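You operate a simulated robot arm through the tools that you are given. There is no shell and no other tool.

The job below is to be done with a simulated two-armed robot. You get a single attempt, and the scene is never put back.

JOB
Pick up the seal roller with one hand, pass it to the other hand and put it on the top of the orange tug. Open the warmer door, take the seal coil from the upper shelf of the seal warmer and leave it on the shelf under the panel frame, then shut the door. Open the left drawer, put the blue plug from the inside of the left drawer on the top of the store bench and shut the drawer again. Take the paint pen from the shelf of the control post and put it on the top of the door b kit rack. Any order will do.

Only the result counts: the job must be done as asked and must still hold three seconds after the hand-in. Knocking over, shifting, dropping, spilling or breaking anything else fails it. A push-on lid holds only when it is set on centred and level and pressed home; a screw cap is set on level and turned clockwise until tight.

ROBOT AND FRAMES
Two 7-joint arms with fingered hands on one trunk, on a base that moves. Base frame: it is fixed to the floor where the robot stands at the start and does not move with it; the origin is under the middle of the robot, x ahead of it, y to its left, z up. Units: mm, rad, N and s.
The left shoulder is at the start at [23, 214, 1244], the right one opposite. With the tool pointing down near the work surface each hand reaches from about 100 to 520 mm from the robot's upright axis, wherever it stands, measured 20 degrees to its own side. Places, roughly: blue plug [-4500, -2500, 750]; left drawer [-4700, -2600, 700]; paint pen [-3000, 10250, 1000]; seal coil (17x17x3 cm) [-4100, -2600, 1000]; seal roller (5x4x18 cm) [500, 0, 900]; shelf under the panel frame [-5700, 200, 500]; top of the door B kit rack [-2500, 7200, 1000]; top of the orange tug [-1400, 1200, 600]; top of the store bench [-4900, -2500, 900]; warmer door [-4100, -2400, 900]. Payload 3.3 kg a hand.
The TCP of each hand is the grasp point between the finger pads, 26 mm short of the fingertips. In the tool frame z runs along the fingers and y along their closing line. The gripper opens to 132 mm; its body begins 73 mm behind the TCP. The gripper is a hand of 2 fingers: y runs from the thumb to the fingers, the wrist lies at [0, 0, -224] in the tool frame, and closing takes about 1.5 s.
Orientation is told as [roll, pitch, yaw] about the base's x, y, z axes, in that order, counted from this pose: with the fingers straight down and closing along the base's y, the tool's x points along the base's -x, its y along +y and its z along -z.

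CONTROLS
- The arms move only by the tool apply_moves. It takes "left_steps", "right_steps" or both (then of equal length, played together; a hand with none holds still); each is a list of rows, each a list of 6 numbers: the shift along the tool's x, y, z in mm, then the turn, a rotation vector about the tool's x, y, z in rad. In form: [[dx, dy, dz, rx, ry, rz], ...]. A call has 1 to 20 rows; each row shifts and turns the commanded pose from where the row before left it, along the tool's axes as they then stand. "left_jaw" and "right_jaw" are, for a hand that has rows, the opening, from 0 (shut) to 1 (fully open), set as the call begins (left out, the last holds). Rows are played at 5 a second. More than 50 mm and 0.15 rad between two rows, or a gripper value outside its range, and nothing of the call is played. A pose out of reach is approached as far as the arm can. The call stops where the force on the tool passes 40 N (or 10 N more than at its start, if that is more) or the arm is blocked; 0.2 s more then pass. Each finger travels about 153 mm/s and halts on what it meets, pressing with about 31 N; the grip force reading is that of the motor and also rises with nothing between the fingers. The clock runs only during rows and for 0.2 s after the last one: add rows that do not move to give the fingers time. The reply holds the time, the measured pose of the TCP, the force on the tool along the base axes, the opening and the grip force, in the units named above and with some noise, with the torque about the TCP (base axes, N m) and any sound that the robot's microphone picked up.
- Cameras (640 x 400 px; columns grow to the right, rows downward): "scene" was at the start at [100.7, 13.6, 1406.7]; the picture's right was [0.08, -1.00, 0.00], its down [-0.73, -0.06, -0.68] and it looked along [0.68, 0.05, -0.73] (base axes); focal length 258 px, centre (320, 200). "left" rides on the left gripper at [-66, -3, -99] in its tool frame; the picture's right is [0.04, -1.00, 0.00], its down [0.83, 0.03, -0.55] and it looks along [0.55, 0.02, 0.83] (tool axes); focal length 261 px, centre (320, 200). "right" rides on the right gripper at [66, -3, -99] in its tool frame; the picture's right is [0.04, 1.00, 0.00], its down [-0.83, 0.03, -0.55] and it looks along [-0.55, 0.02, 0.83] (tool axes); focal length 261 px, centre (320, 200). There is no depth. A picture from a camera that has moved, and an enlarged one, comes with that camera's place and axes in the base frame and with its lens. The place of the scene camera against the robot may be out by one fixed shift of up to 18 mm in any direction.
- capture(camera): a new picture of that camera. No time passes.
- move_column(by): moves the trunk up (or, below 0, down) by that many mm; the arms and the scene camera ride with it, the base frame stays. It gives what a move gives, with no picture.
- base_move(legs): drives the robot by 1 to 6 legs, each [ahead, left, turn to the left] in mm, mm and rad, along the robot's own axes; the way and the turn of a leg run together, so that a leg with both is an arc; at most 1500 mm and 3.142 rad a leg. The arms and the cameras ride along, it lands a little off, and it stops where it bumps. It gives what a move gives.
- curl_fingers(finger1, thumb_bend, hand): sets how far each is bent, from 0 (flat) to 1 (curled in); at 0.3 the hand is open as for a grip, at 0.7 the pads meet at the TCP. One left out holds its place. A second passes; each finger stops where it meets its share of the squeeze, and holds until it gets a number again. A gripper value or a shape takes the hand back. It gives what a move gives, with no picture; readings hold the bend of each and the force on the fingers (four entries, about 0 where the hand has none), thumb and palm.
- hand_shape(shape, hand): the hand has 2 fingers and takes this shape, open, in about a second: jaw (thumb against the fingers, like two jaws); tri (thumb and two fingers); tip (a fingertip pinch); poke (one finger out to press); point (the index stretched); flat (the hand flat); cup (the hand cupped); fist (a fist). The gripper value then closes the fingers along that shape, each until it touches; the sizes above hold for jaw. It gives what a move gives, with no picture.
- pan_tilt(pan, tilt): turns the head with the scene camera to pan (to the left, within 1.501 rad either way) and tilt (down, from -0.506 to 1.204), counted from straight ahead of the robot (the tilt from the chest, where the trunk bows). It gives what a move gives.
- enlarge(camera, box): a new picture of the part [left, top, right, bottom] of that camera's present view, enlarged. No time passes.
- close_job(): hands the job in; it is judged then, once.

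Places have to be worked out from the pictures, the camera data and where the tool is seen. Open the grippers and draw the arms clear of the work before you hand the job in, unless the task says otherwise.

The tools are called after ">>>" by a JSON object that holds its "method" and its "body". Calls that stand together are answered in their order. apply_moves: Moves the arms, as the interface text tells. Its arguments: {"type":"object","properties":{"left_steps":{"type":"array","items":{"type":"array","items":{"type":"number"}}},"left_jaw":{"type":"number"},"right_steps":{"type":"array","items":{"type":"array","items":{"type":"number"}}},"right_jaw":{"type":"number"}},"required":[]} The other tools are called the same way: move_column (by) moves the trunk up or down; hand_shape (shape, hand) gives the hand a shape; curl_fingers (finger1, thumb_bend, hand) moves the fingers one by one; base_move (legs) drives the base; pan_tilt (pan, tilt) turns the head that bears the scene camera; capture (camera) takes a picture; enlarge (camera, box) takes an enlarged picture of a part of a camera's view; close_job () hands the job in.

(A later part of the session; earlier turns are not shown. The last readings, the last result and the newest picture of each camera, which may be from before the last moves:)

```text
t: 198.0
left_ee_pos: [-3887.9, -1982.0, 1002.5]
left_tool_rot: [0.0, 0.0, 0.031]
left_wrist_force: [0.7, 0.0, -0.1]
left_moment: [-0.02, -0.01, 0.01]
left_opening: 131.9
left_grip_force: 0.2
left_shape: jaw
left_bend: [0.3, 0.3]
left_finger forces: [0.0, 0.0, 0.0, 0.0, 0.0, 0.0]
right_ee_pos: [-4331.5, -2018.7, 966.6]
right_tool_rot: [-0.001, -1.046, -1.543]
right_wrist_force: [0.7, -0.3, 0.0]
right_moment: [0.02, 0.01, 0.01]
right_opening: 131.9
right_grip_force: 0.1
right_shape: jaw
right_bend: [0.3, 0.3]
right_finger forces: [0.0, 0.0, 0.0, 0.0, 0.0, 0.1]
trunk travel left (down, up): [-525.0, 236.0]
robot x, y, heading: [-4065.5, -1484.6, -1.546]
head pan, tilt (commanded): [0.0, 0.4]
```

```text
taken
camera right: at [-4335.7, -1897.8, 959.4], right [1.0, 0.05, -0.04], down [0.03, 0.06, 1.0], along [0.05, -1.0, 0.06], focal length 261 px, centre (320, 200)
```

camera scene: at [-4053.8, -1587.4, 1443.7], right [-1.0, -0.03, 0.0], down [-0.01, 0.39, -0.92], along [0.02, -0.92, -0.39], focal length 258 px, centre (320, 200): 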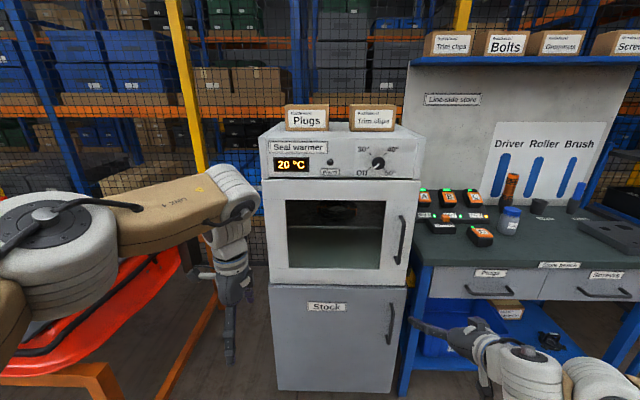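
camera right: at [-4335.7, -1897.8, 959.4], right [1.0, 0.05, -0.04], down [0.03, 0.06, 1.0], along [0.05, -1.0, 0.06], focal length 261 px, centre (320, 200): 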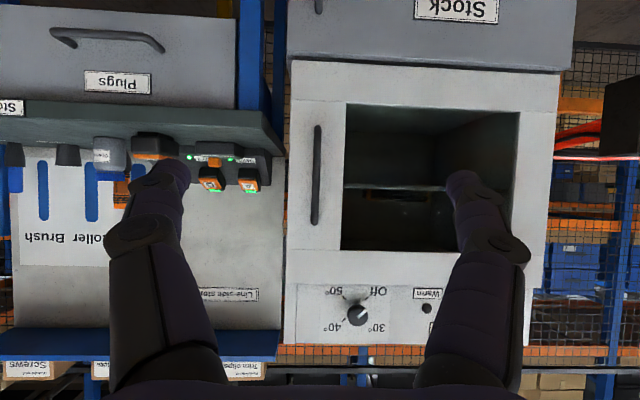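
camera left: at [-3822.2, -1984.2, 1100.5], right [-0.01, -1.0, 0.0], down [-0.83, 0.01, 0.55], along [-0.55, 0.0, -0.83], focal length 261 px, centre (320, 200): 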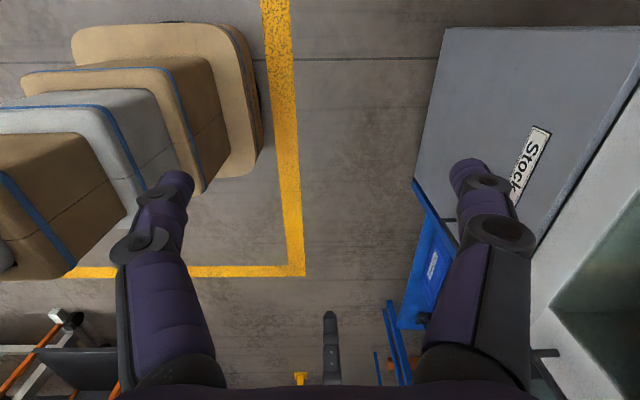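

The pitch worked well and the view is clear: handle bar at x ≈ -4318, z ≈ 856–1026, and the left drawer is the one labelled "Plugs". I square up and drive 165 mm closer.

>>> {"method": "base_move", "body": {"legs": [[0, 0, -0.025], [165, 0, 0]]}}

>>> {"method": "capture", "body": {"camera": "right"}}

>>> {"method": "capture", "body": {"camera": "scene"}}

```text
t: 199.8
left_ee_pos: [-3901.7, -2156.1, 1001.5]
left_tool_rot: [-0.001, 0.0, 0.006]
left_wrist_force: [0.8, 0.1, 0.0]
left_moment: [0.01, 0.03, 0.01]
left_opening: 131.7
left_grip_force: 0.1
left_shape: jaw
left_bend: [0.3, 0.3]
left_finger forces: [0.0, 0.0, 0.1, 0.0, 0.0, 0.0]
right_ee_pos: [-4347.1, -2179.9, 966.0]
right_tool_rot: [0.003, -1.044, -1.573]
right_wrist_force: [0.9, -0.4, -0.3]
right_moment: [0.0, 0.01, 0.01]
right_opening: 132.2
right_grip_force: 0.0
right_shape: jaw
right_bend: [0.3, 0.3]
right_finger forces: [0.1, 0.1, 0.0, 0.0, 0.1, 0.0]
trunk travel left (down, up): [-525.0, 236.0]
robot x, y, heading: [-4060.9, -1653.6, -1.581]
head pan, tilt (commanded): [0.0, 0.4]
```

```text
taken
camera right: at [-4346.7, -2058.9, 959.1], right [1.0, 0.02, -0.03], down [0.03, 0.06, 1.0], along [0.02, -1.0, 0.06], focal length 261 px, centre (320, 200)
```

right: 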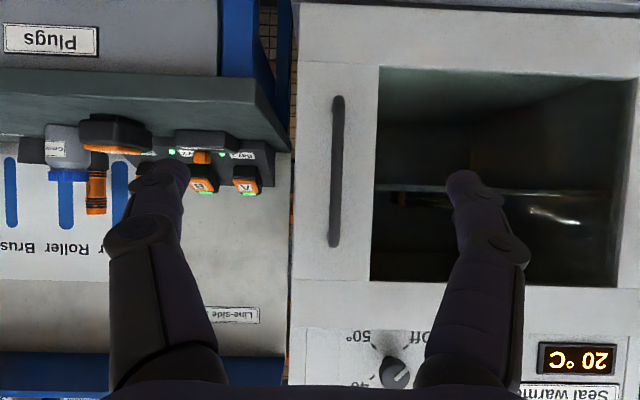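

```text
taken
camera scene: at [-4057.1, -1756.1, 1443.5], right [-1.0, 0.0, 0.0], down [0.0, 0.39, -0.92], along [0.0, -0.92, -0.39], focal length 258 px, centre (320, 200)
```

scene: 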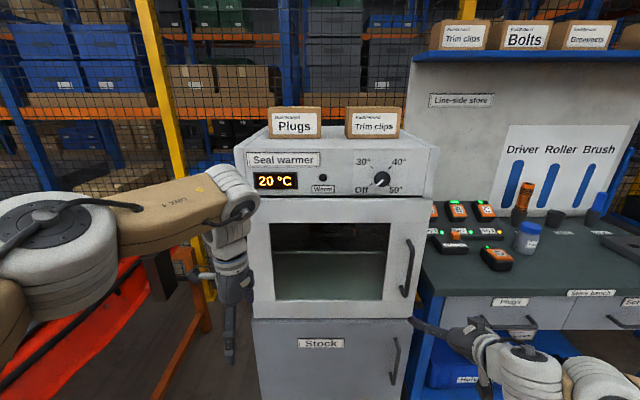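

Two views of the bar give its place: x ≈ -4324, y ≈ -2365, z 858–1030. I narrow the hand to about 86 mm and advance most of the way.

>>> {"method": "apply_moves", "body": {"right_steps": [[-17, 4.6, 31.8, 0, 0, 0], [-17, 4.6, 31.8, 0, 0, 0], [-17, 4.6, 31.8, 0, 0, 0], [-8.5, 4.6, 15.9, 0, 0, 0], [0, 0, 0, 0, 0, 0]], "right_jaw": 0.65}}

>>> {"method": "capture", "body": {"camera": "right"}}

>>> {"method": "enlarge", "body": {"camera": "scene", "box": [340, 200, 520, 350]}}

```text
t: 201.0
left_ee_pos: [-3901.0, -2155.6, 1002.5]
left_tool_rot: [-0.001, 0.0, 0.006]
left_wrist_force: [0.3, -1.1, 0.4]
left_moment: [0.02, 0.01, -0.03]
left_opening: 131.8
left_grip_force: 0.2
left_shape: jaw
left_bend: [0.3, 0.3]
left_finger forces: [0.0, 0.0, 0.0, 0.0, 0.1, 0.0]
right_ee_pos: [-4326.3, -2304.4, 961.5]
right_tool_rot: [0.001, -1.048, -1.572]
right_wrist_force: [-0.2, -0.3, 0.3]
right_moment: [-0.02, 0.0, 0.04]
right_opening: 86.4
right_grip_force: 0.1
right_shape: jaw
right_bend: [0.7, 0.63]
right_finger forces: [0.1, 0.0, 0.0, 0.1, 0.0, 0.0]
trunk travel left (down, up): [-525.0, 236.0]
robot x, y, heading: [-4062.0, -1654.9, -1.574]
head pan, tilt (commanded): [0.0, 0.4]
```

```text
taken
camera right: at [-4327.7, -2183.8, 954.8], right [1.0, 0.02, -0.03], down [0.03, 0.06, 1.0], along [0.02, -1.0, 0.06], focal length 261 px, centre (320, 200)
```

right: 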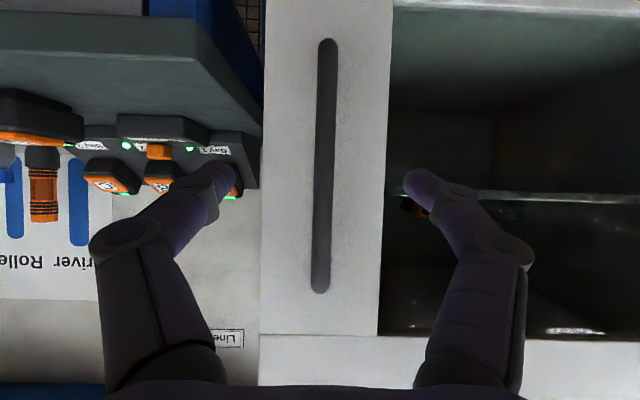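

```text
2.67 times, centred on (430, 275) of scene
camera zoom: at [-4057.2, -1754.5, 1443.7], right [-1.0, 0.0, 0.0], down [0.0, 0.39, -0.92], along [0.0, -0.92, -0.39], focal length 688 px, centre (27, 0)
```

zoom: 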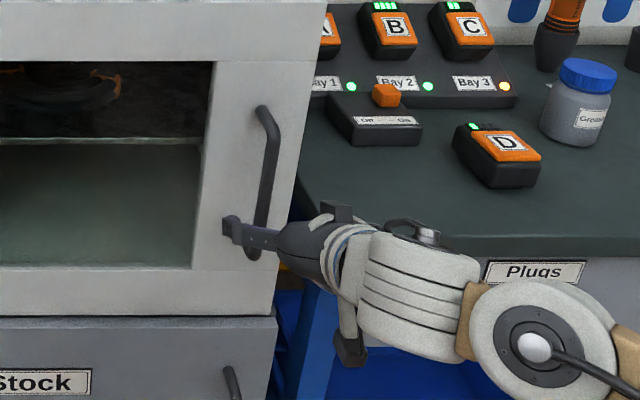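

The bar is centred between the fingertips, 58 mm ahead. I advance the last 54 mm and close on it.

>>> {"method": "apply_moves", "body": {"right_steps": [[-13.5, 1.5, 23.4, 0, 0, 0], [-13.5, 1.5, 23.4, 0, 0, 0], [0, 0, 0, 0, 0, 0]]}}

>>> {"method": "apply_moves", "body": {"right_steps": [[0, 0, 0, 0, 0, 0], [0, 0, 0, 0, 0, 0], [0, 0, 0, 0, 0, 0], [0, 0, 0, 0, 0, 0], [0, 0, 0, 0, 0, 0], [0, 0, 0, 0, 0, 0], [0, 0, 0, 0, 0, 0]], "right_jaw": 0.0}}

>>> {"method": "capture", "body": {"camera": "right"}}

```text
t: 201.8
left_ee_pos: [-3901.1, -2154.2, 1002.4]
left_tool_rot: [-0.002, 0.0, 0.004]
left_wrist_force: [-0.4, 0.2, 0.0]
left_moment: [0.0, 0.01, 0.05]
left_opening: 132.1
left_grip_force: 0.1
left_shape: jaw
left_bend: [0.3, 0.3]
left_finger forces: [0.1, 0.0, 0.0, 0.0, 0.0, 0.1]
right_ee_pos: [-4326.0, -2357.4, 961.4]
right_tool_rot: [0.003, -1.048, -1.572]
right_wrist_force: [-0.3, -0.2, 0.2]
right_moment: [0.0, -0.01, -0.01]
right_opening: 86.3
right_grip_force: 0.1
right_shape: jaw
right_bend: [0.7, 0.63]
right_finger forces: [0.0, 0.0, 0.1, 0.0, 0.0, 0.0]
trunk travel left (down, up): [-525.0, 236.0]
robot x, y, heading: [-4061.2, -1654.9, -1.576]
head pan, tilt (commanded): [0.0, 0.4]
```

```text
t: 203.4
left_ee_pos: [-3902.2, -2154.4, 1001.9]
left_tool_rot: [-0.001, 0.0, 0.005]
left_wrist_force: [0.1, -0.1, 1.0]
left_moment: [-0.03, -0.02, 0.04]
left_opening: 131.9
left_grip_force: 0.0
left_shape: jaw
left_bend: [0.3, 0.3]
left_finger forces: [0.1, 0.0, 0.0, 0.1, 0.0, 0.0]
right_ee_pos: [-4325.8, -2359.3, 961.8]
right_tool_rot: [0.002, -1.047, -1.572]
right_wrist_force: [-0.7, -0.4, 0.1]
right_moment: [-0.01, 0.01, -0.03]
right_opening: 0.2
right_grip_force: 31.3
right_shape: jaw
right_bend: [0.72, 0.72]
right_finger forces: [0.0, 0.1, 0.0, 0.1, 0.0, 0.1]
trunk travel left (down, up): [-525.0, 236.0]
robot x, y, heading: [-4062.0, -1654.5, -1.571]
head pan, tilt (commanded): [0.0, 0.4]
```

```text
taken
camera right: at [-4326.2, -2238.2, 955.2], right [1.0, 0.02, -0.03], down [0.03, 0.06, 1.0], along [0.02, -1.0, 0.06], focal length 261 px, centre (320, 200)
```

right: 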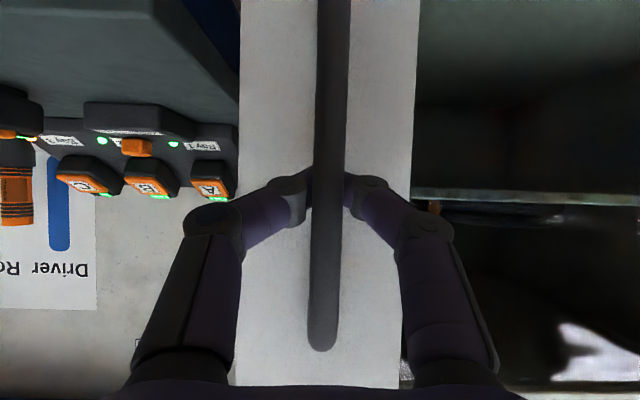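

The fingertips closed behind the bar, caging it like a hook – fine for pulling. I pull along the door's arc gently for the first 10°.

>>> {"method": "apply_moves", "body": {"right_steps": [[5, 2, -9, 0, 0, 0], [5.5, 2.5, -9.2, 0, 0, 0], [10.5, 4.5, -18.2, 0, 0, 0], [10.5, 4.5, -18.2, 0, 0, 0], [10.5, 4.5, -18.2, 0, 0, 0], [0, 0, 0, 0, 0, 0]]}}

>>> {"method": "capture", "body": {"camera": "right"}}

>>> {"method": "capture", "body": {"camera": "scene"}}

```text
t: 204.8
left_ee_pos: [-3900.6, -2153.9, 1001.9]
left_tool_rot: [-0.002, 0.001, 0.006]
left_wrist_force: [-0.1, 0.5, 0.2]
left_moment: [0.02, 0.01, -0.01]
left_opening: 131.7
left_grip_force: 0.0
left_shape: jaw
left_bend: [0.3, 0.3]
left_finger forces: [0.1, 0.0, 0.0, 0.0, 0.1, 0.1]
right_ee_pos: [-4306.8, -2274.5, 961.2]
right_tool_rot: [-0.001, -1.046, -1.571]
right_wrist_force: [-0.5, -0.4, -0.5]
right_moment: [-0.02, 0.03, 0.0]
right_opening: 0.2
right_grip_force: 31.2
right_shape: jaw
right_bend: [0.72, 0.72]
right_finger forces: [0.0, 0.0, 0.0, 0.0, 0.0, 0.0]
trunk travel left (down, up): [-525.0, 236.0]
robot x, y, heading: [-4061.4, -1654.0, -1.571]
head pan, tilt (commanded): [0.0, 0.4]
```

```text
taken
camera right: at [-4307.6, -2153.2, 954.1], right [1.0, 0.02, -0.04], down [0.03, 0.06, 1.0], along [0.02, -1.0, 0.06], focal length 261 px, centre (320, 200)
```

right: 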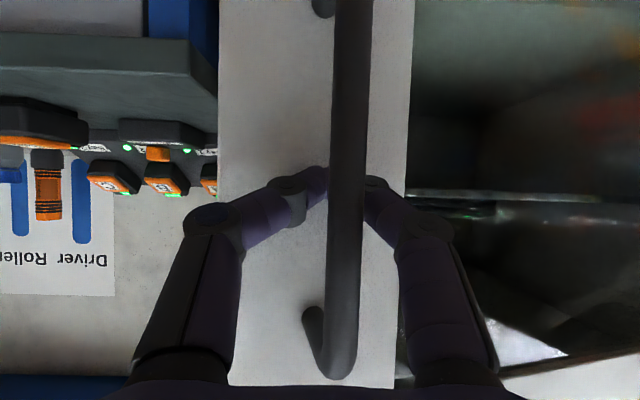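

```text
taken
camera scene: at [-4057.0, -1754.6, 1443.7], right [-1.0, 0.0, 0.0], down [0.0, 0.39, -0.92], along [0.0, -0.92, -0.39], focal length 258 px, centre (320, 200)
```

scene: 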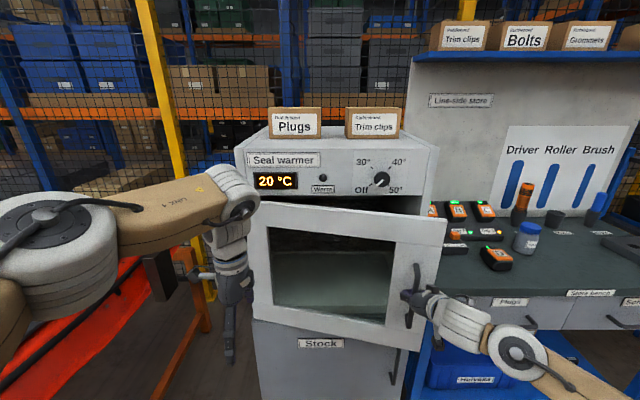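

The door follows easily. I continue along the arc to about 22°.

>>> {"method": "apply_moves", "body": {"right_steps": [[9.9, 8.2, -17.1, 0, 0, 0], [9.9, 8.2, -17.1, 0, 0, 0], [9.9, 8.2, -17.1, 0, 0, 0], [9.9, 8.2, -17.1, 0, 0, 0], [9, 11, -15.6, 0, 0, 0], [0, 0, 0, 0, 0, 0]]}}

>>> {"method": "capture", "body": {"camera": "right"}}

>>> {"method": "capture", "body": {"camera": "scene"}}

```text
t: 206.2
left_ee_pos: [-3902.5, -2153.9, 1001.7]
left_tool_rot: [-0.001, 0.0, 0.006]
left_wrist_force: [-0.2, 0.4, 0.7]
left_moment: [0.0, -0.04, -0.01]
left_opening: 131.9
left_grip_force: 0.0
left_shape: jaw
left_bend: [0.3, 0.3]
left_finger forces: [0.0, 0.0, 0.0, 0.0, 0.1, 0.0]
right_ee_pos: [-4261.1, -2177.5, 961.5]
right_tool_rot: [0.002, -1.048, -1.572]
right_wrist_force: [0.3, -0.5, -0.3]
right_moment: [0.02, -0.01, -0.02]
right_opening: 0.0
right_grip_force: 30.9
right_shape: jaw
right_bend: [0.72, 0.72]
right_finger forces: [0.1, 0.0, 0.1, 0.0, 0.0, 0.0]
trunk travel left (down, up): [-525.0, 236.0]
robot x, y, heading: [-4066.1, -1652.6, -1.57]
head pan, tilt (commanded): [0.0, 0.4]
```

```text
taken
camera right: at [-4262.8, -2056.2, 954.6], right [1.0, 0.02, -0.03], down [0.03, 0.06, 1.0], along [0.02, -1.0, 0.06], focal length 261 px, centre (320, 200)
```

right: 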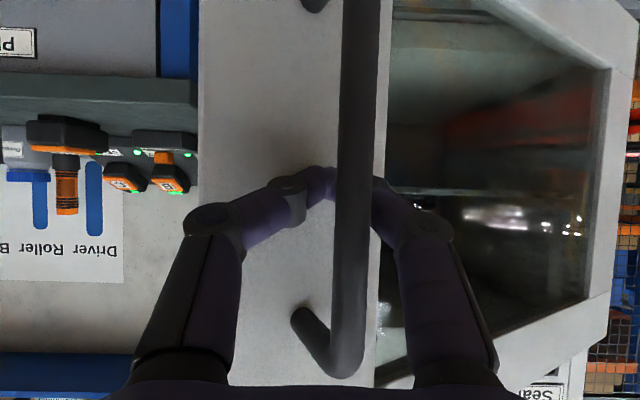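

```text
taken
camera scene: at [-4057.2, -1754.4, 1443.7], right [-1.0, 0.0, 0.0], down [0.0, 0.39, -0.92], along [0.0, -0.92, -0.39], focal length 258 px, centre (320, 200)
```

scene: 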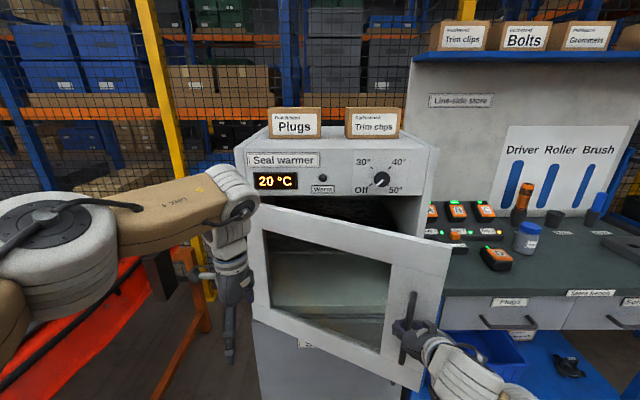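

The door is about 23° open. Now I use the base in short diagonal steps (back and left) to keep pulling along the arc.

>>> {"method": "base_move", "body": {"legs": [[-29, 18, 0], [-28, 19, 0], [-26, 23, 0], [-26, 23, 0]]}}

>>> {"method": "capture", "body": {"camera": "right"}}

>>> {"method": "capture", "body": {"camera": "scene"}}

```text
t: 208.4
left_ee_pos: [-3816.0, -2045.1, 1002.5]
left_tool_rot: [-0.004, 0.003, 0.005]
left_wrist_force: [0.9, 0.6, -0.4]
left_moment: [-0.01, 0.04, 0.0]
left_opening: 131.8
left_grip_force: 0.0
left_shape: jaw
left_bend: [0.3, 0.3]
left_finger forces: [0.0, 0.0, 0.0, 0.0, 0.1, 0.1]
right_ee_pos: [-4176.9, -2068.4, 963.3]
right_tool_rot: [-0.004, -1.046, -1.567]
right_wrist_force: [1.2, -0.4, -0.2]
right_moment: [-0.02, 0.02, 0.0]
right_opening: 0.0
right_grip_force: 31.3
right_shape: jaw
right_bend: [0.72, 0.71]
right_finger forces: [0.1, 0.0, 0.0, 0.1, 0.0, 0.1]
trunk travel left (down, up): [-525.0, 236.0]
robot x, y, heading: [-3980.6, -1544.6, -1.571]
head pan, tilt (commanded): [0.0, 0.4]
```

```text
taken
camera right: at [-4177.4, -1946.8, 955.5], right [1.0, 0.02, -0.04], down [0.04, 0.06, 1.0], along [0.02, -1.0, 0.06], focal length 261 px, centre (320, 200)
```

right: 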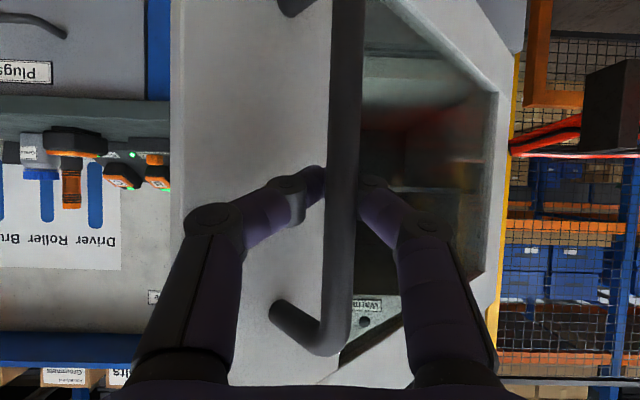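

```text
taken
camera scene: at [-3971.0, -1644.1, 1443.9], right [-1.0, 0.0, 0.0], down [0.0, 0.39, -0.92], along [0.0, -0.92, -0.39], focal length 258 px, centre (320, 200)
```

scene: 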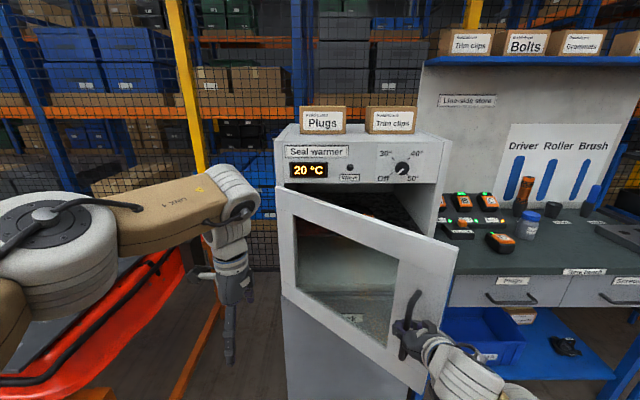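

The door is at about 40°. I continue the same diagonal base steps to about 55°.

>>> {"method": "base_move", "body": {"legs": [[-26, 25, 0], [-24, 27, 0], [-22, 28, 0], [-20, 29, 0]]}}

>>> {"method": "capture", "body": {"camera": "right"}}

>>> {"method": "capture", "body": {"camera": "scene"}}

```text
t: 210.6
left_ee_pos: [-3717.5, -1963.3, 1001.1]
left_tool_rot: [-0.001, 0.007, 0.005]
left_wrist_force: [0.8, -0.2, 0.6]
left_moment: [0.04, 0.01, -0.02]
left_opening: 132.1
left_grip_force: 0.0
left_shape: jaw
left_bend: [0.3, 0.3]
left_finger forces: [0.0, 0.0, 0.0, 0.1, 0.0, 0.1]
right_ee_pos: [-4076.2, -1990.0, 965.4]
right_tool_rot: [0.011, -1.055, -1.575]
right_wrist_force: [10.1, -16.4, -11.3]
right_moment: [-0.03, 0.22, -0.32]
right_opening: 0.2
right_grip_force: 31.0
right_shape: jaw
right_bend: [0.69, 0.72]
right_finger forces: [38.1, 0.1, 0.0, 0.0, 0.0, 0.1]
trunk travel left (down, up): [-525.0, 236.0]
robot x, y, heading: [-3878.4, -1463.8, -1.572]
head pan, tilt (commanded): [0.0, 0.4]
stopped in leg 4: the force on the tool passed its limit at 43 N (the readings are from after the stop); the commanded pose is now the measured one
```

```text
taken
camera right: at [-4076.6, -1869.1, 956.6], right [1.0, 0.02, -0.03], down [0.03, 0.07, 1.0], along [0.03, -1.0, 0.07], focal length 261 px, centre (320, 200)
```

right: 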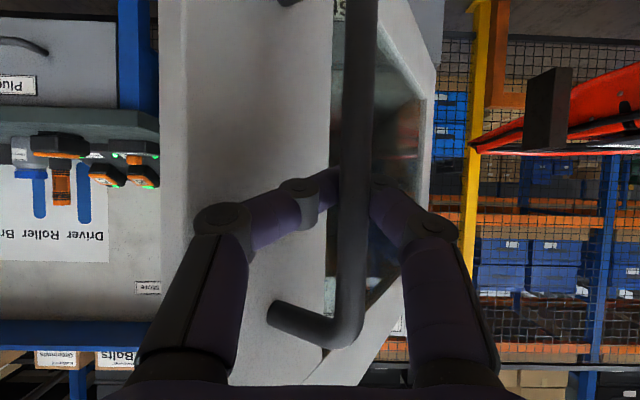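

```text
taken
camera scene: at [-3871.6, -1565.0, 1443.4], right [-1.0, 0.0, 0.0], down [0.0, 0.39, -0.92], along [0.0, -0.92, -0.39], focal length 258 px, centre (320, 200)
```

scene: 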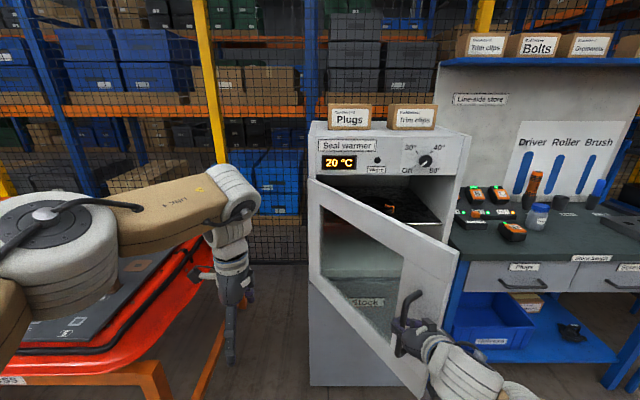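

The door is at ~52° and its face now presses on a finger (stopped at 43 N). I ease forward a little, open the fingers part way and draw back off the bar.

>>> {"method": "apply_moves", "body": {"right_steps": [[-5, 2, 8.7, 0, 0, 0], [0, 0, 0, 0, 0, 0]]}}

>>> {"method": "apply_moves", "body": {"right_steps": [[0, 0, 0, 0, 0, 0], [0, 0, 0, 0, 0, 0], [0, 0, 0, 0, 0, 0], [0, 0, 0, 0, 0, 0]], "right_jaw": 0.5}}

>>> {"method": "capture", "body": {"camera": "right"}}

```text
t: 211.2
left_ee_pos: [-3720.5, -1963.5, 1002.6]
left_tool_rot: [-0.001, 0.002, 0.004]
left_wrist_force: [0.3, -0.4, -0.6]
left_moment: [-0.01, -0.02, -0.03]
left_opening: 131.9
left_grip_force: 0.0
left_shape: jaw
left_bend: [0.3, 0.3]
left_finger forces: [0.0, 0.1, 0.1, 0.0, 0.1, 0.0]
right_ee_pos: [-4078.5, -1997.4, 965.3]
right_tool_rot: [0.018, -1.055, -1.585]
right_wrist_force: [-0.3, 0.5, 0.4]
right_moment: [-0.01, -0.01, 0.01]
right_opening: 0.0
right_grip_force: 30.9
right_shape: jaw
right_bend: [0.69, 0.72]
right_finger forces: [0.2, 0.0, 0.0, 0.0, 0.0, 0.0]
trunk travel left (down, up): [-525.0, 236.0]
robot x, y, heading: [-3880.8, -1464.2, -1.573]
head pan, tilt (commanded): [0.0, 0.4]
```

```text
t: 212.2
left_ee_pos: [-3719.7, -1962.2, 1002.5]
left_tool_rot: [-0.001, 0.003, 0.003]
left_wrist_force: [0.7, -0.7, 0.8]
left_moment: [-0.03, 0.03, 0.0]
left_opening: 131.9
left_grip_force: 0.0
left_shape: jaw
left_bend: [0.3, 0.3]
left_finger forces: [0.1, 0.0, 0.1, 0.0, 0.0, 0.0]
right_ee_pos: [-4077.5, -1997.7, 965.6]
right_tool_rot: [0.014, -1.055, -1.583]
right_wrist_force: [0.0, -0.1, -0.7]
right_moment: [-0.03, 0.05, 0.0]
right_opening: 65.9
right_grip_force: 0.0
right_shape: jaw
right_bend: [0.73, 0.7]
right_finger forces: [0.1, 0.0, 0.1, 0.1, 0.0, 0.1]
trunk travel left (down, up): [-525.0, 236.0]
robot x, y, heading: [-3878.7, -1464.0, -1.572]
head pan, tilt (commanded): [0.0, 0.4]
```

```text
taken
camera right: at [-4078.5, -1876.9, 957.3], right [1.0, 0.02, -0.03], down [0.03, 0.07, 1.0], along [0.02, -1.0, 0.07], focal length 261 px, centre (320, 200)
```

right: 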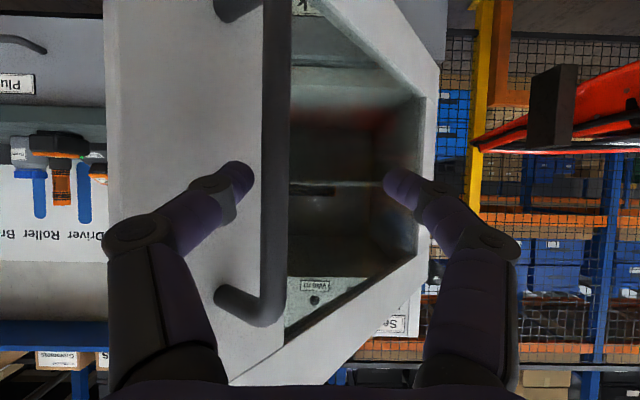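

The fingers are open around the bar. I draw the hand straight back 130 mm.

>>> {"method": "apply_moves", "body": {"right_steps": [[12, 0, -22, 0, 0, 0], [16, 0, -28, 0, 0, 0], [16, 0, -28, 0, 0, 0], [20, 0, -34, 0, 0, 0], [0, 0, 0, 0, 0, 0]]}}

>>> {"method": "capture", "body": {"camera": "right"}}

>>> {"method": "capture", "body": {"camera": "scene"}}

```text
t: 213.4
left_ee_pos: [-3720.6, -1962.9, 1001.7]
left_tool_rot: [0.0, 0.002, 0.002]
left_wrist_force: [-0.3, -0.7, -0.1]
left_moment: [0.0, 0.0, -0.01]
left_opening: 131.7
left_grip_force: 0.0
left_shape: jaw
left_bend: [0.3, 0.3]
left_finger forces: [0.1, 0.0, 0.0, 0.0, 0.0, 0.0]
right_ee_pos: [-4077.4, -1868.6, 966.2]
right_tool_rot: [0.012, -1.057, -1.582]
right_wrist_force: [0.6, -1.3, 0.5]
right_moment: [0.03, -0.03, 0.0]
right_opening: 65.8
right_grip_force: 0.0
right_shape: jaw
right_bend: [0.73, 0.7]
right_finger forces: [0.0, 0.0, 0.0, 0.1, 0.0, 0.0]
trunk travel left (down, up): [-525.0, 236.0]
robot x, y, heading: [-3880.9, -1461.8, -1.567]
head pan, tilt (commanded): [0.0, 0.4]
```

```text
taken
camera right: at [-4078.3, -1747.3, 958.2], right [1.0, 0.02, -0.03], down [0.03, 0.07, 1.0], along [0.02, -1.0, 0.07], focal length 261 px, centre (320, 200)
```

right: 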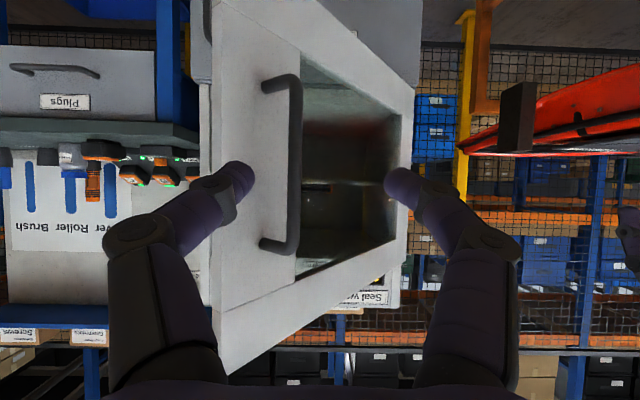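

```text
taken
camera scene: at [-3875.4, -1562.9, 1443.7], right [-1.0, 0.0, 0.0], down [0.0, 0.39, -0.92], along [0.0, -0.92, -0.39], focal length 258 px, centre (320, 200)
```

scene: 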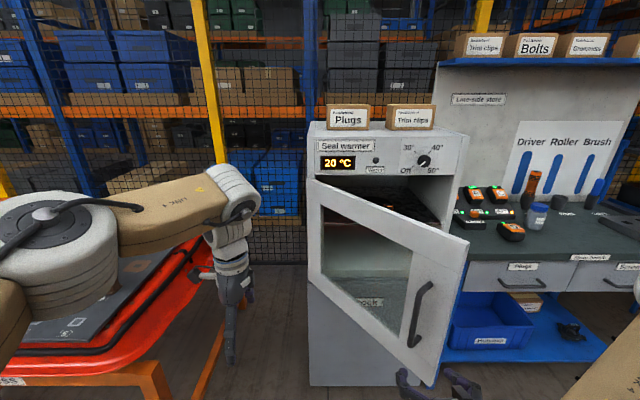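

The door stays open at about 50°. To push it wider I go around its free edge: back up, strafe right, then bring the closed left hand to the inner side.

>>> {"method": "apply_moves", "body": {"left_steps": [[0, 0, 0, 0, 0, 0], [0, 0, 0, 0, 0, 0], [0, 0, 0, 0, 0, 0], [0, 0, 0, 0, 0, 0], [0, 0, 0, 0, 0, 0], [0, 0, 0, 0, 0, 0]], "left_jaw": 0.0}}

>>> {"method": "base_move", "body": {"legs": [[-90, 0, 0], [0, -570, 0]]}}

>>> {"method": "capture", "body": {"camera": "scene"}}

>>> {"method": "capture", "body": {"camera": "left"}}

```text
t: 214.8
left_ee_pos: [-3719.6, -1962.5, 1002.6]
left_tool_rot: [-0.001, 0.003, 0.003]
left_wrist_force: [-0.2, -0.5, 0.0]
left_moment: [0.02, 0.0, -0.01]
left_opening: 0.0
left_grip_force: 31.3
left_shape: jaw
left_bend: [0.62, 0.7]
left_finger forces: [0.0, 0.0, 0.1, 0.1, 0.0, 0.0]
right_ee_pos: [-4077.2, -1867.9, 966.9]
right_tool_rot: [0.017, -1.053, -1.585]
right_wrist_force: [0.6, 0.3, 0.4]
right_moment: [0.01, 0.02, 0.03]
right_opening: 65.9
right_grip_force: 0.1
right_shape: jaw
right_bend: [0.73, 0.7]
right_finger forces: [0.1, 0.0, 0.0, 0.0, 0.0, 0.0]
trunk travel left (down, up): [-525.0, 236.0]
robot x, y, heading: [-3880.8, -1460.5, -1.57]
head pan, tilt (commanded): [0.0, 0.4]
```

```text
t: 218.8
left_ee_pos: [-4299.9, -1872.0, 1001.9]
left_tool_rot: [-0.002, 0.003, -0.002]
left_wrist_force: [0.3, -0.8, 0.2]
left_moment: [0.03, -0.02, -0.03]
left_opening: 0.0
left_grip_force: 31.0
left_shape: jaw
left_bend: [0.62, 0.7]
left_finger forces: [0.0, 0.0, 0.0, 0.0, 0.1, 0.0]
right_ee_pos: [-4656.0, -1776.0, 966.3]
right_tool_rot: [0.017, -1.057, -1.591]
right_wrist_force: [-0.3, 0.1, 0.3]
right_moment: [0.0, 0.0, 0.01]
right_opening: 66.0
right_grip_force: 0.2
right_shape: jaw
right_bend: [0.73, 0.7]
right_finger forces: [0.0, 0.1, 0.0, 0.0, 0.0, 0.1]
trunk travel left (down, up): [-525.0, 236.0]
robot x, y, heading: [-4459.4, -1372.7, -1.576]
head pan, tilt (commanded): [0.0, 0.4]
```

```text
taken
camera scene: at [-4453.2, -1471.4, 1443.7], right [-1.0, 0.01, 0.0], down [0.0, 0.39, -0.92], along [-0.01, -0.92, -0.39], focal length 258 px, centre (320, 200)
```

scene: 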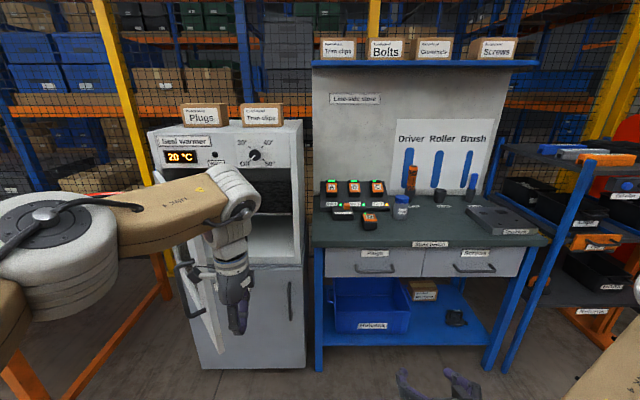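

```text
taken
camera left: at [-4234.3, -1875.6, 1100.6], right [-0.04, -1.0, 0.0], down [-0.83, 0.04, 0.55], along [-0.55, 0.02, -0.83], focal length 261 px, centre (320, 200)
```

left: 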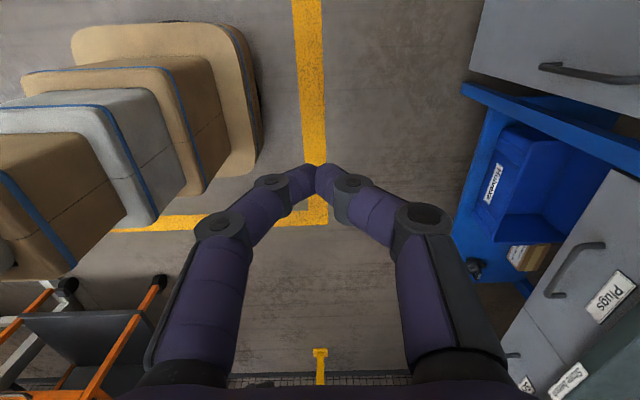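

I'm past the free edge and also see the "Plugs" drawer well. I drive forward 250 mm so the left fist is behind the door's free edge, then strafe left to push it open.

>>> {"method": "base_move", "body": {"legs": [[250, 0, 0]]}}

>>> {"method": "base_move", "body": {"legs": [[0, 120, 0]]}}

>>> {"method": "capture", "body": {"camera": "scene"}}

>>> {"method": "capture", "body": {"camera": "left"}}

```text
t: 220.6
left_ee_pos: [-4302.4, -2117.6, 1001.2]
left_tool_rot: [0.0, 0.0, -0.001]
left_wrist_force: [0.5, -0.1, 0.1]
left_moment: [0.01, 0.02, 0.0]
left_opening: 0.0
left_grip_force: 31.1
left_shape: jaw
left_bend: [0.62, 0.7]
left_finger forces: [0.0, 0.0, 0.0, 0.1, 0.1, 0.0]
right_ee_pos: [-4658.4, -2023.2, 966.3]
right_tool_rot: [0.017, -1.057, -1.59]
right_wrist_force: [0.1, -0.7, -0.5]
right_moment: [0.01, -0.03, 0.01]
right_opening: 65.7
right_grip_force: 0.0
right_shape: jaw
right_bend: [0.73, 0.7]
right_finger forces: [0.0, 0.0, 0.0, 0.0, 0.0, 0.0]
trunk travel left (down, up): [-525.0, 236.0]
robot x, y, heading: [-4462.2, -1616.4, -1.575]
head pan, tilt (commanded): [0.0, 0.4]
```

```text
t: 221.9
left_ee_pos: [-4178.2, -2119.1, 1003.1]
left_tool_rot: [-0.001, 0.004, -0.002]
left_wrist_force: [-0.2, -0.5, 0.5]
left_moment: [0.01, 0.02, 0.03]
left_opening: 0.0
left_grip_force: 30.9
left_shape: jaw
left_bend: [0.62, 0.7]
left_finger forces: [0.0, 0.0, 0.0, 0.0, 0.0, 0.1]
right_ee_pos: [-4534.0, -2022.1, 967.7]
right_tool_rot: [0.011, -1.056, -1.586]
right_wrist_force: [-0.1, 0.4, 0.4]
right_moment: [-0.02, 0.01, -0.03]
right_opening: 65.9
right_grip_force: 0.1
right_shape: jaw
right_bend: [0.73, 0.7]
right_finger forces: [0.1, 0.0, 0.0, 0.0, 0.0, 0.0]
trunk travel left (down, up): [-525.0, 236.0]
robot x, y, heading: [-4339.5, -1616.4, -1.576]
head pan, tilt (commanded): [0.0, 0.4]
```

```text
taken
camera scene: at [-4329.9, -1717.8, 1443.7], right [-1.0, 0.01, 0.0], down [0.0, 0.39, -0.92], along [-0.01, -0.92, -0.39], focal length 258 px, centre (320, 200)
```

scene: 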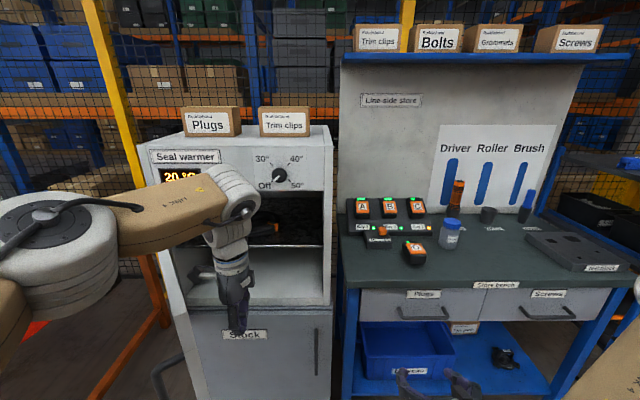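

```text
taken
camera left: at [-4111.9, -2122.2, 1100.1], right [-0.04, -1.0, 0.0], down [-0.83, 0.04, 0.56], along [-0.56, 0.02, -0.83], focal length 261 px, centre (320, 200)
```

left: 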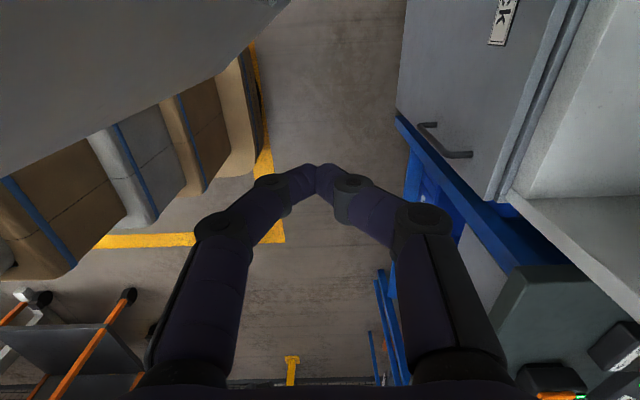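

The door's inner face is just left of the hand, but the hand's camera would touch it first. I step 40 mm right and turn the left hand so the camera faces forward and the finger side leads.

>>> {"method": "base_move", "body": {"legs": [[0, -45, 0]]}}

>>> {"method": "apply_moves", "body": {"left_steps": [[0, 0, 0, 0, 0, 0.15], [0, 0, 0, 0, 0, 0.15], [0, 0, 0, 0, 0, 0.15], [0, 0, 0, 0, 0, 0.15], [0, 0, 0, 0, 0, 0.15], [0, 0, 0, 0, 0, 0.15], [0, 0, 0, 0, 0, 0.15], [0, 0, 0, 0, 0, 0.15], [0, 0, 0, 0, 0, 0.15], [0, 0, 0, 0, 0, 0.15], [0, 0, 0, 0, 0, 0.07], [0, 0, 0, 0, 0, 0]]}}

>>> {"method": "base_move", "body": {"legs": [[0, 100, 0]]}}

>>> {"method": "capture", "body": {"camera": "scene"}}

>>> {"method": "capture", "body": {"camera": "left"}}

```text
t: 222.8
left_ee_pos: [-4227.2, -2118.5, 1002.1]
left_tool_rot: [-0.002, 0.002, -0.001]
left_wrist_force: [-0.2, 0.1, 0.4]
left_moment: [-0.01, -0.04, -0.01]
left_opening: 0.0
left_grip_force: 31.3
left_shape: jaw
left_bend: [0.62, 0.7]
left_finger forces: [0.1, 0.0, 0.0, 0.1, 0.0, 0.1]
right_ee_pos: [-4581.6, -2020.7, 966.3]
right_tool_rot: [0.02, -1.057, -1.592]
right_wrist_force: [0.3, -0.2, -0.3]
right_moment: [0.0, -0.03, 0.04]
right_opening: 65.9
right_grip_force: 0.2
right_shape: jaw
right_bend: [0.73, 0.7]
right_finger forces: [0.0, 0.1, 0.1, 0.0, 0.0, 0.0]
trunk travel left (down, up): [-525.0, 236.0]
robot x, y, heading: [-4383.5, -1616.9, -1.577]
head pan, tilt (commanded): [0.0, 0.4]
```

```text
t: 225.4
left_ee_pos: [-4224.6, -2117.2, 1001.6]
left_tool_rot: [-0.002, -0.003, -1.572]
left_wrist_force: [0.3, 0.1, -0.1]
left_moment: [-0.02, -0.02, 0.01]
left_opening: 0.0
left_grip_force: 31.1
left_shape: jaw
left_bend: [0.62, 0.7]
left_finger forces: [0.0, 0.0, 0.0, 0.1, 0.0, 0.1]
right_ee_pos: [-4580.3, -2021.4, 966.3]
right_tool_rot: [0.014, -1.056, -1.587]
right_wrist_force: [0.0, 0.1, 1.2]
right_moment: [-0.02, 0.03, 0.0]
right_opening: 66.1
right_grip_force: 0.0
right_shape: jaw
right_bend: [0.73, 0.7]
right_finger forces: [0.1, 0.1, 0.0, 0.0, 0.1, 0.0]
trunk travel left (down, up): [-525.0, 236.0]
robot x, y, heading: [-4382.9, -1617.8, -1.576]
head pan, tilt (commanded): [0.0, 0.4]
```

```text
t: 226.5
left_ee_pos: [-4123.6, -2117.7, 1001.8]
left_tool_rot: [-0.002, -0.002, -1.57]
left_wrist_force: [2.2, 1.1, 0.5]
left_moment: [-0.01, 0.03, 0.01]
left_opening: 0.1
left_grip_force: 31.0
left_shape: jaw
left_bend: [0.62, 0.7]
left_finger forces: [0.1, 0.0, 0.0, 0.1, 0.1, 0.1]
right_ee_pos: [-4479.3, -2021.2, 966.8]
right_tool_rot: [0.011, -1.055, -1.587]
right_wrist_force: [-0.6, -0.3, 0.3]
right_moment: [0.01, 0.02, -0.03]
right_opening: 66.0
right_grip_force: 0.0
right_shape: jaw
right_bend: [0.73, 0.7]
right_finger forces: [0.0, 0.0, 0.0, 0.1, 0.0, 0.1]
trunk travel left (down, up): [-525.0, 236.0]
robot x, y, heading: [-4282.9, -1613.7, -1.576]
head pan, tilt (commanded): [0.0, 0.4]
```

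```text
taken
camera scene: at [-4275.2, -1718.2, 1443.7], right [-1.0, 0.01, 0.0], down [0.0, 0.39, -0.92], along [-0.01, -0.92, -0.39], focal length 258 px, centre (320, 200)
```

scene: 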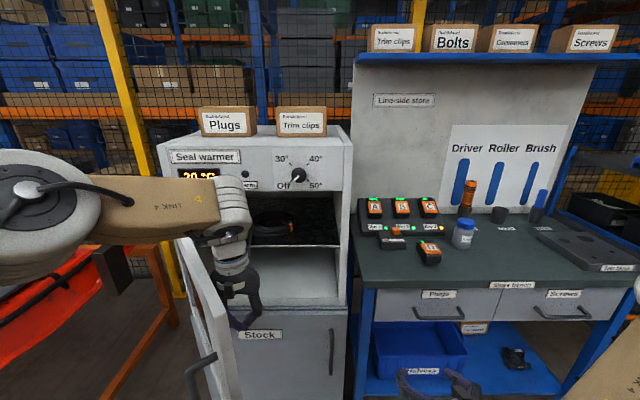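

```text
taken
camera left: at [-4125.6, -2185.2, 1100.8], right [-1.0, 0.04, 0.0], down [0.04, 0.83, 0.55], along [0.02, 0.55, -0.83], focal length 261 px, centre (320, 200)
```

left: 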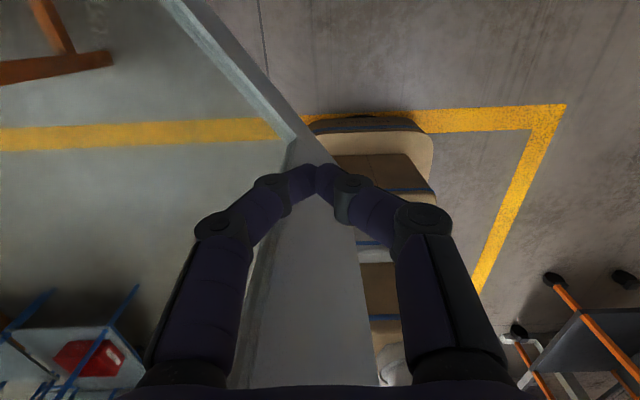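

The hand now touches the door (2 N). I keep strafing left to push it open.

>>> {"method": "base_move", "body": {"legs": [[0, 130, 0]]}}

>>> {"method": "capture", "body": {"camera": "scene"}}

>>> {"method": "capture", "body": {"camera": "left"}}

```text
t: 227.8
left_ee_pos: [-3990.9, -2118.9, 1003.0]
left_tool_rot: [-0.004, -0.002, -1.571]
left_wrist_force: [0.8, 0.2, -1.0]
left_moment: [0.01, 0.05, 0.01]
left_opening: 0.1
left_grip_force: 30.9
left_shape: jaw
left_bend: [0.62, 0.7]
left_finger forces: [0.0, 0.1, 0.0, 0.1, 0.0, 0.1]
right_ee_pos: [-4346.4, -2023.7, 966.6]
right_tool_rot: [0.012, -1.056, -1.587]
right_wrist_force: [0.8, 0.5, -0.2]
right_moment: [-0.04, -0.02, -0.01]
right_opening: 66.0
right_grip_force: 0.1
right_shape: jaw
right_bend: [0.73, 0.7]
right_finger forces: [0.0, 0.0, 0.0, 0.0, 0.0, 0.1]
trunk travel left (down, up): [-525.0, 236.0]
robot x, y, heading: [-4148.7, -1618.9, -1.575]
head pan, tilt (commanded): [0.0, 0.4]
```

```text
taken
camera scene: at [-4143.3, -1719.0, 1443.7], right [-1.0, 0.01, 0.0], down [0.0, 0.39, -0.92], along [-0.01, -0.92, -0.39], focal length 258 px, centre (320, 200)
```

scene: 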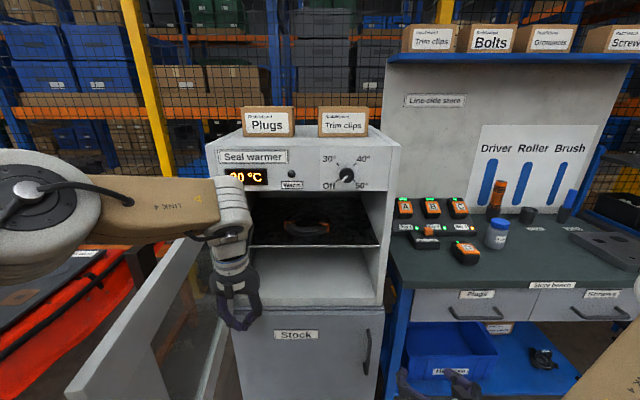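

```text
taken
camera left: at [-3993.1, -2185.9, 1100.8], right [-1.0, 0.04, 0.0], down [0.04, 0.83, 0.55], along [0.02, 0.55, -0.83], focal length 261 px, centre (320, 200)
```

left: 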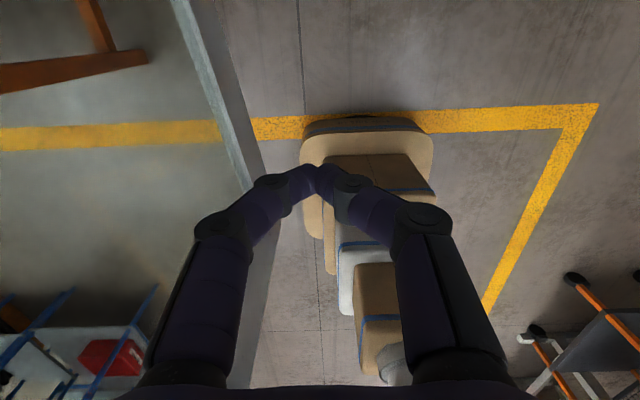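

The door is about 80° open. I push a little further so it stands clear of my arms.

>>> {"method": "base_move", "body": {"legs": [[0, 120, 0]]}}

>>> {"method": "capture", "body": {"camera": "scene"}}

>>> {"method": "capture", "body": {"camera": "left"}}

>>> {"method": "capture", "body": {"camera": "right"}}

```text
t: 229.1
left_ee_pos: [-3870.7, -2120.6, 1002.6]
left_tool_rot: [-0.004, -0.002, -1.574]
left_wrist_force: [-0.1, 0.5, 0.5]
left_moment: [-0.01, 0.01, 0.02]
left_opening: 0.2
left_grip_force: 30.8
left_shape: jaw
left_bend: [0.62, 0.7]
left_finger forces: [0.0, 0.1, 0.0, 0.0, 0.0, 0.1]
right_ee_pos: [-4226.8, -2023.9, 967.0]
right_tool_rot: [0.011, -1.056, -1.588]
right_wrist_force: [0.2, -0.6, -0.4]
right_moment: [-0.02, -0.01, 0.0]
right_opening: 65.9
right_grip_force: 0.1
right_shape: jaw
right_bend: [0.73, 0.7]
right_finger forces: [0.0, 0.1, 0.1, 0.0, 0.0, 0.0]
trunk travel left (down, up): [-525.0, 236.0]
robot x, y, heading: [-4032.5, -1618.7, -1.578]
head pan, tilt (commanded): [0.0, 0.4]
```

```text
taken
camera scene: at [-4022.2, -1719.9, 1443.7], right [-1.0, 0.01, 0.0], down [0.0, 0.39, -0.92], along [-0.01, -0.92, -0.39], focal length 258 px, centre (320, 200)
```

scene: 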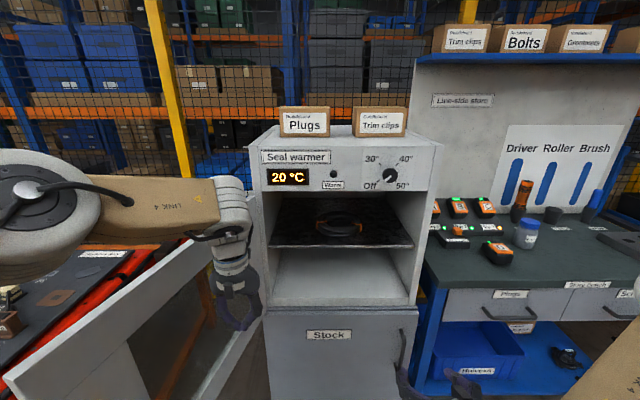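

```text
taken
camera left: at [-3873.0, -2187.2, 1100.7], right [-1.0, 0.04, 0.0], down [0.04, 0.83, 0.55], along [0.02, 0.55, -0.83], focal length 261 px, centre (320, 200)
```

left: 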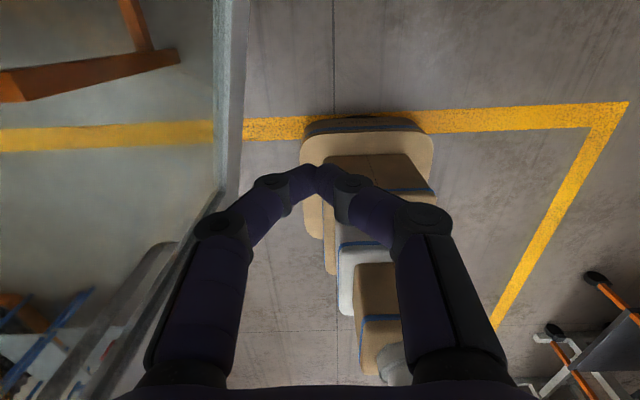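

```text
taken
camera right: at [-4227.2, -1903.1, 958.5], right [1.0, 0.01, -0.03], down [0.03, 0.07, 1.0], along [0.01, -1.0, 0.07], focal length 261 px, centre (320, 200)
```

right: 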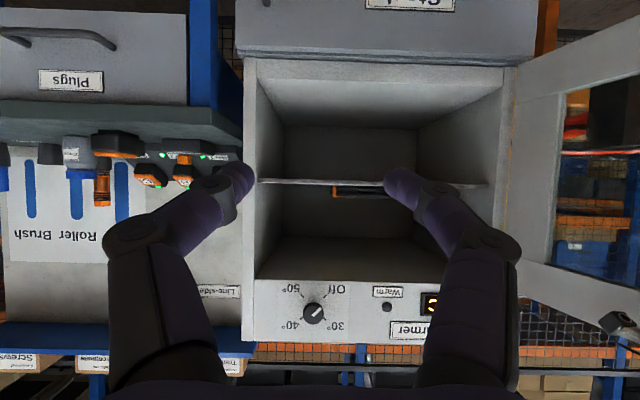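

The door stands about 95–100° open, and the coil is on the upper shelf. I enlarge the inside.

>>> {"method": "enlarge", "body": {"camera": "scene", "box": [260, 180, 430, 320]}}

>>> {"method": "enlarge", "body": {"camera": "right", "box": [240, 120, 520, 300]}}

```text
2.86 times, centred on (345, 250) of scene
camera zoom: at [-4022.2, -1719.9, 1443.7], right [-1.0, 0.01, 0.0], down [0.0, 0.39, -0.92], along [-0.01, -0.92, -0.39], focal length 737 px, centre (249, 57)
```

zoom: 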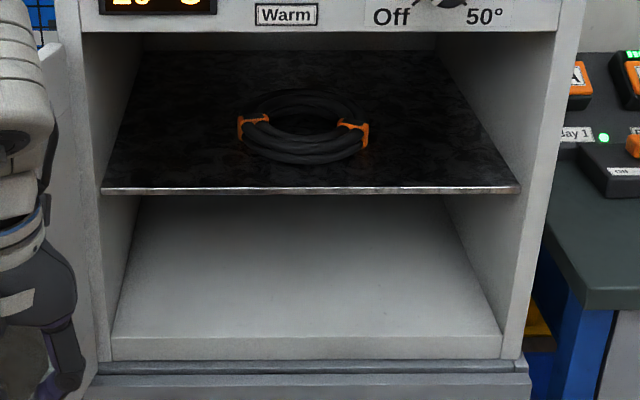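

```text
2.22 times, centred on (380, 210) of right
camera zoom: at [-4227.2, -1903.1, 958.5], right [1.0, 0.01, -0.03], down [0.03, 0.07, 1.0], along [0.01, -1.0, 0.07], focal length 579 px, centre (187, 178)
```

zoom: 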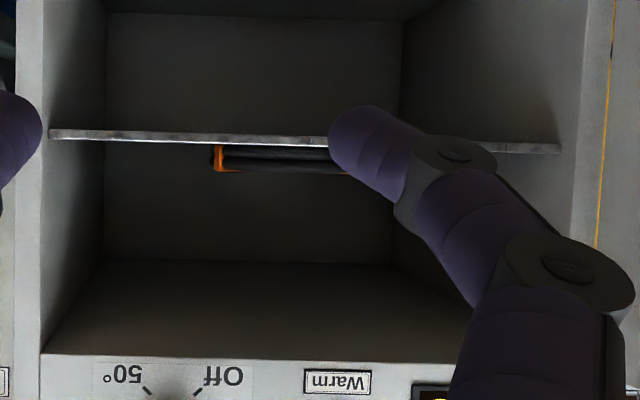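

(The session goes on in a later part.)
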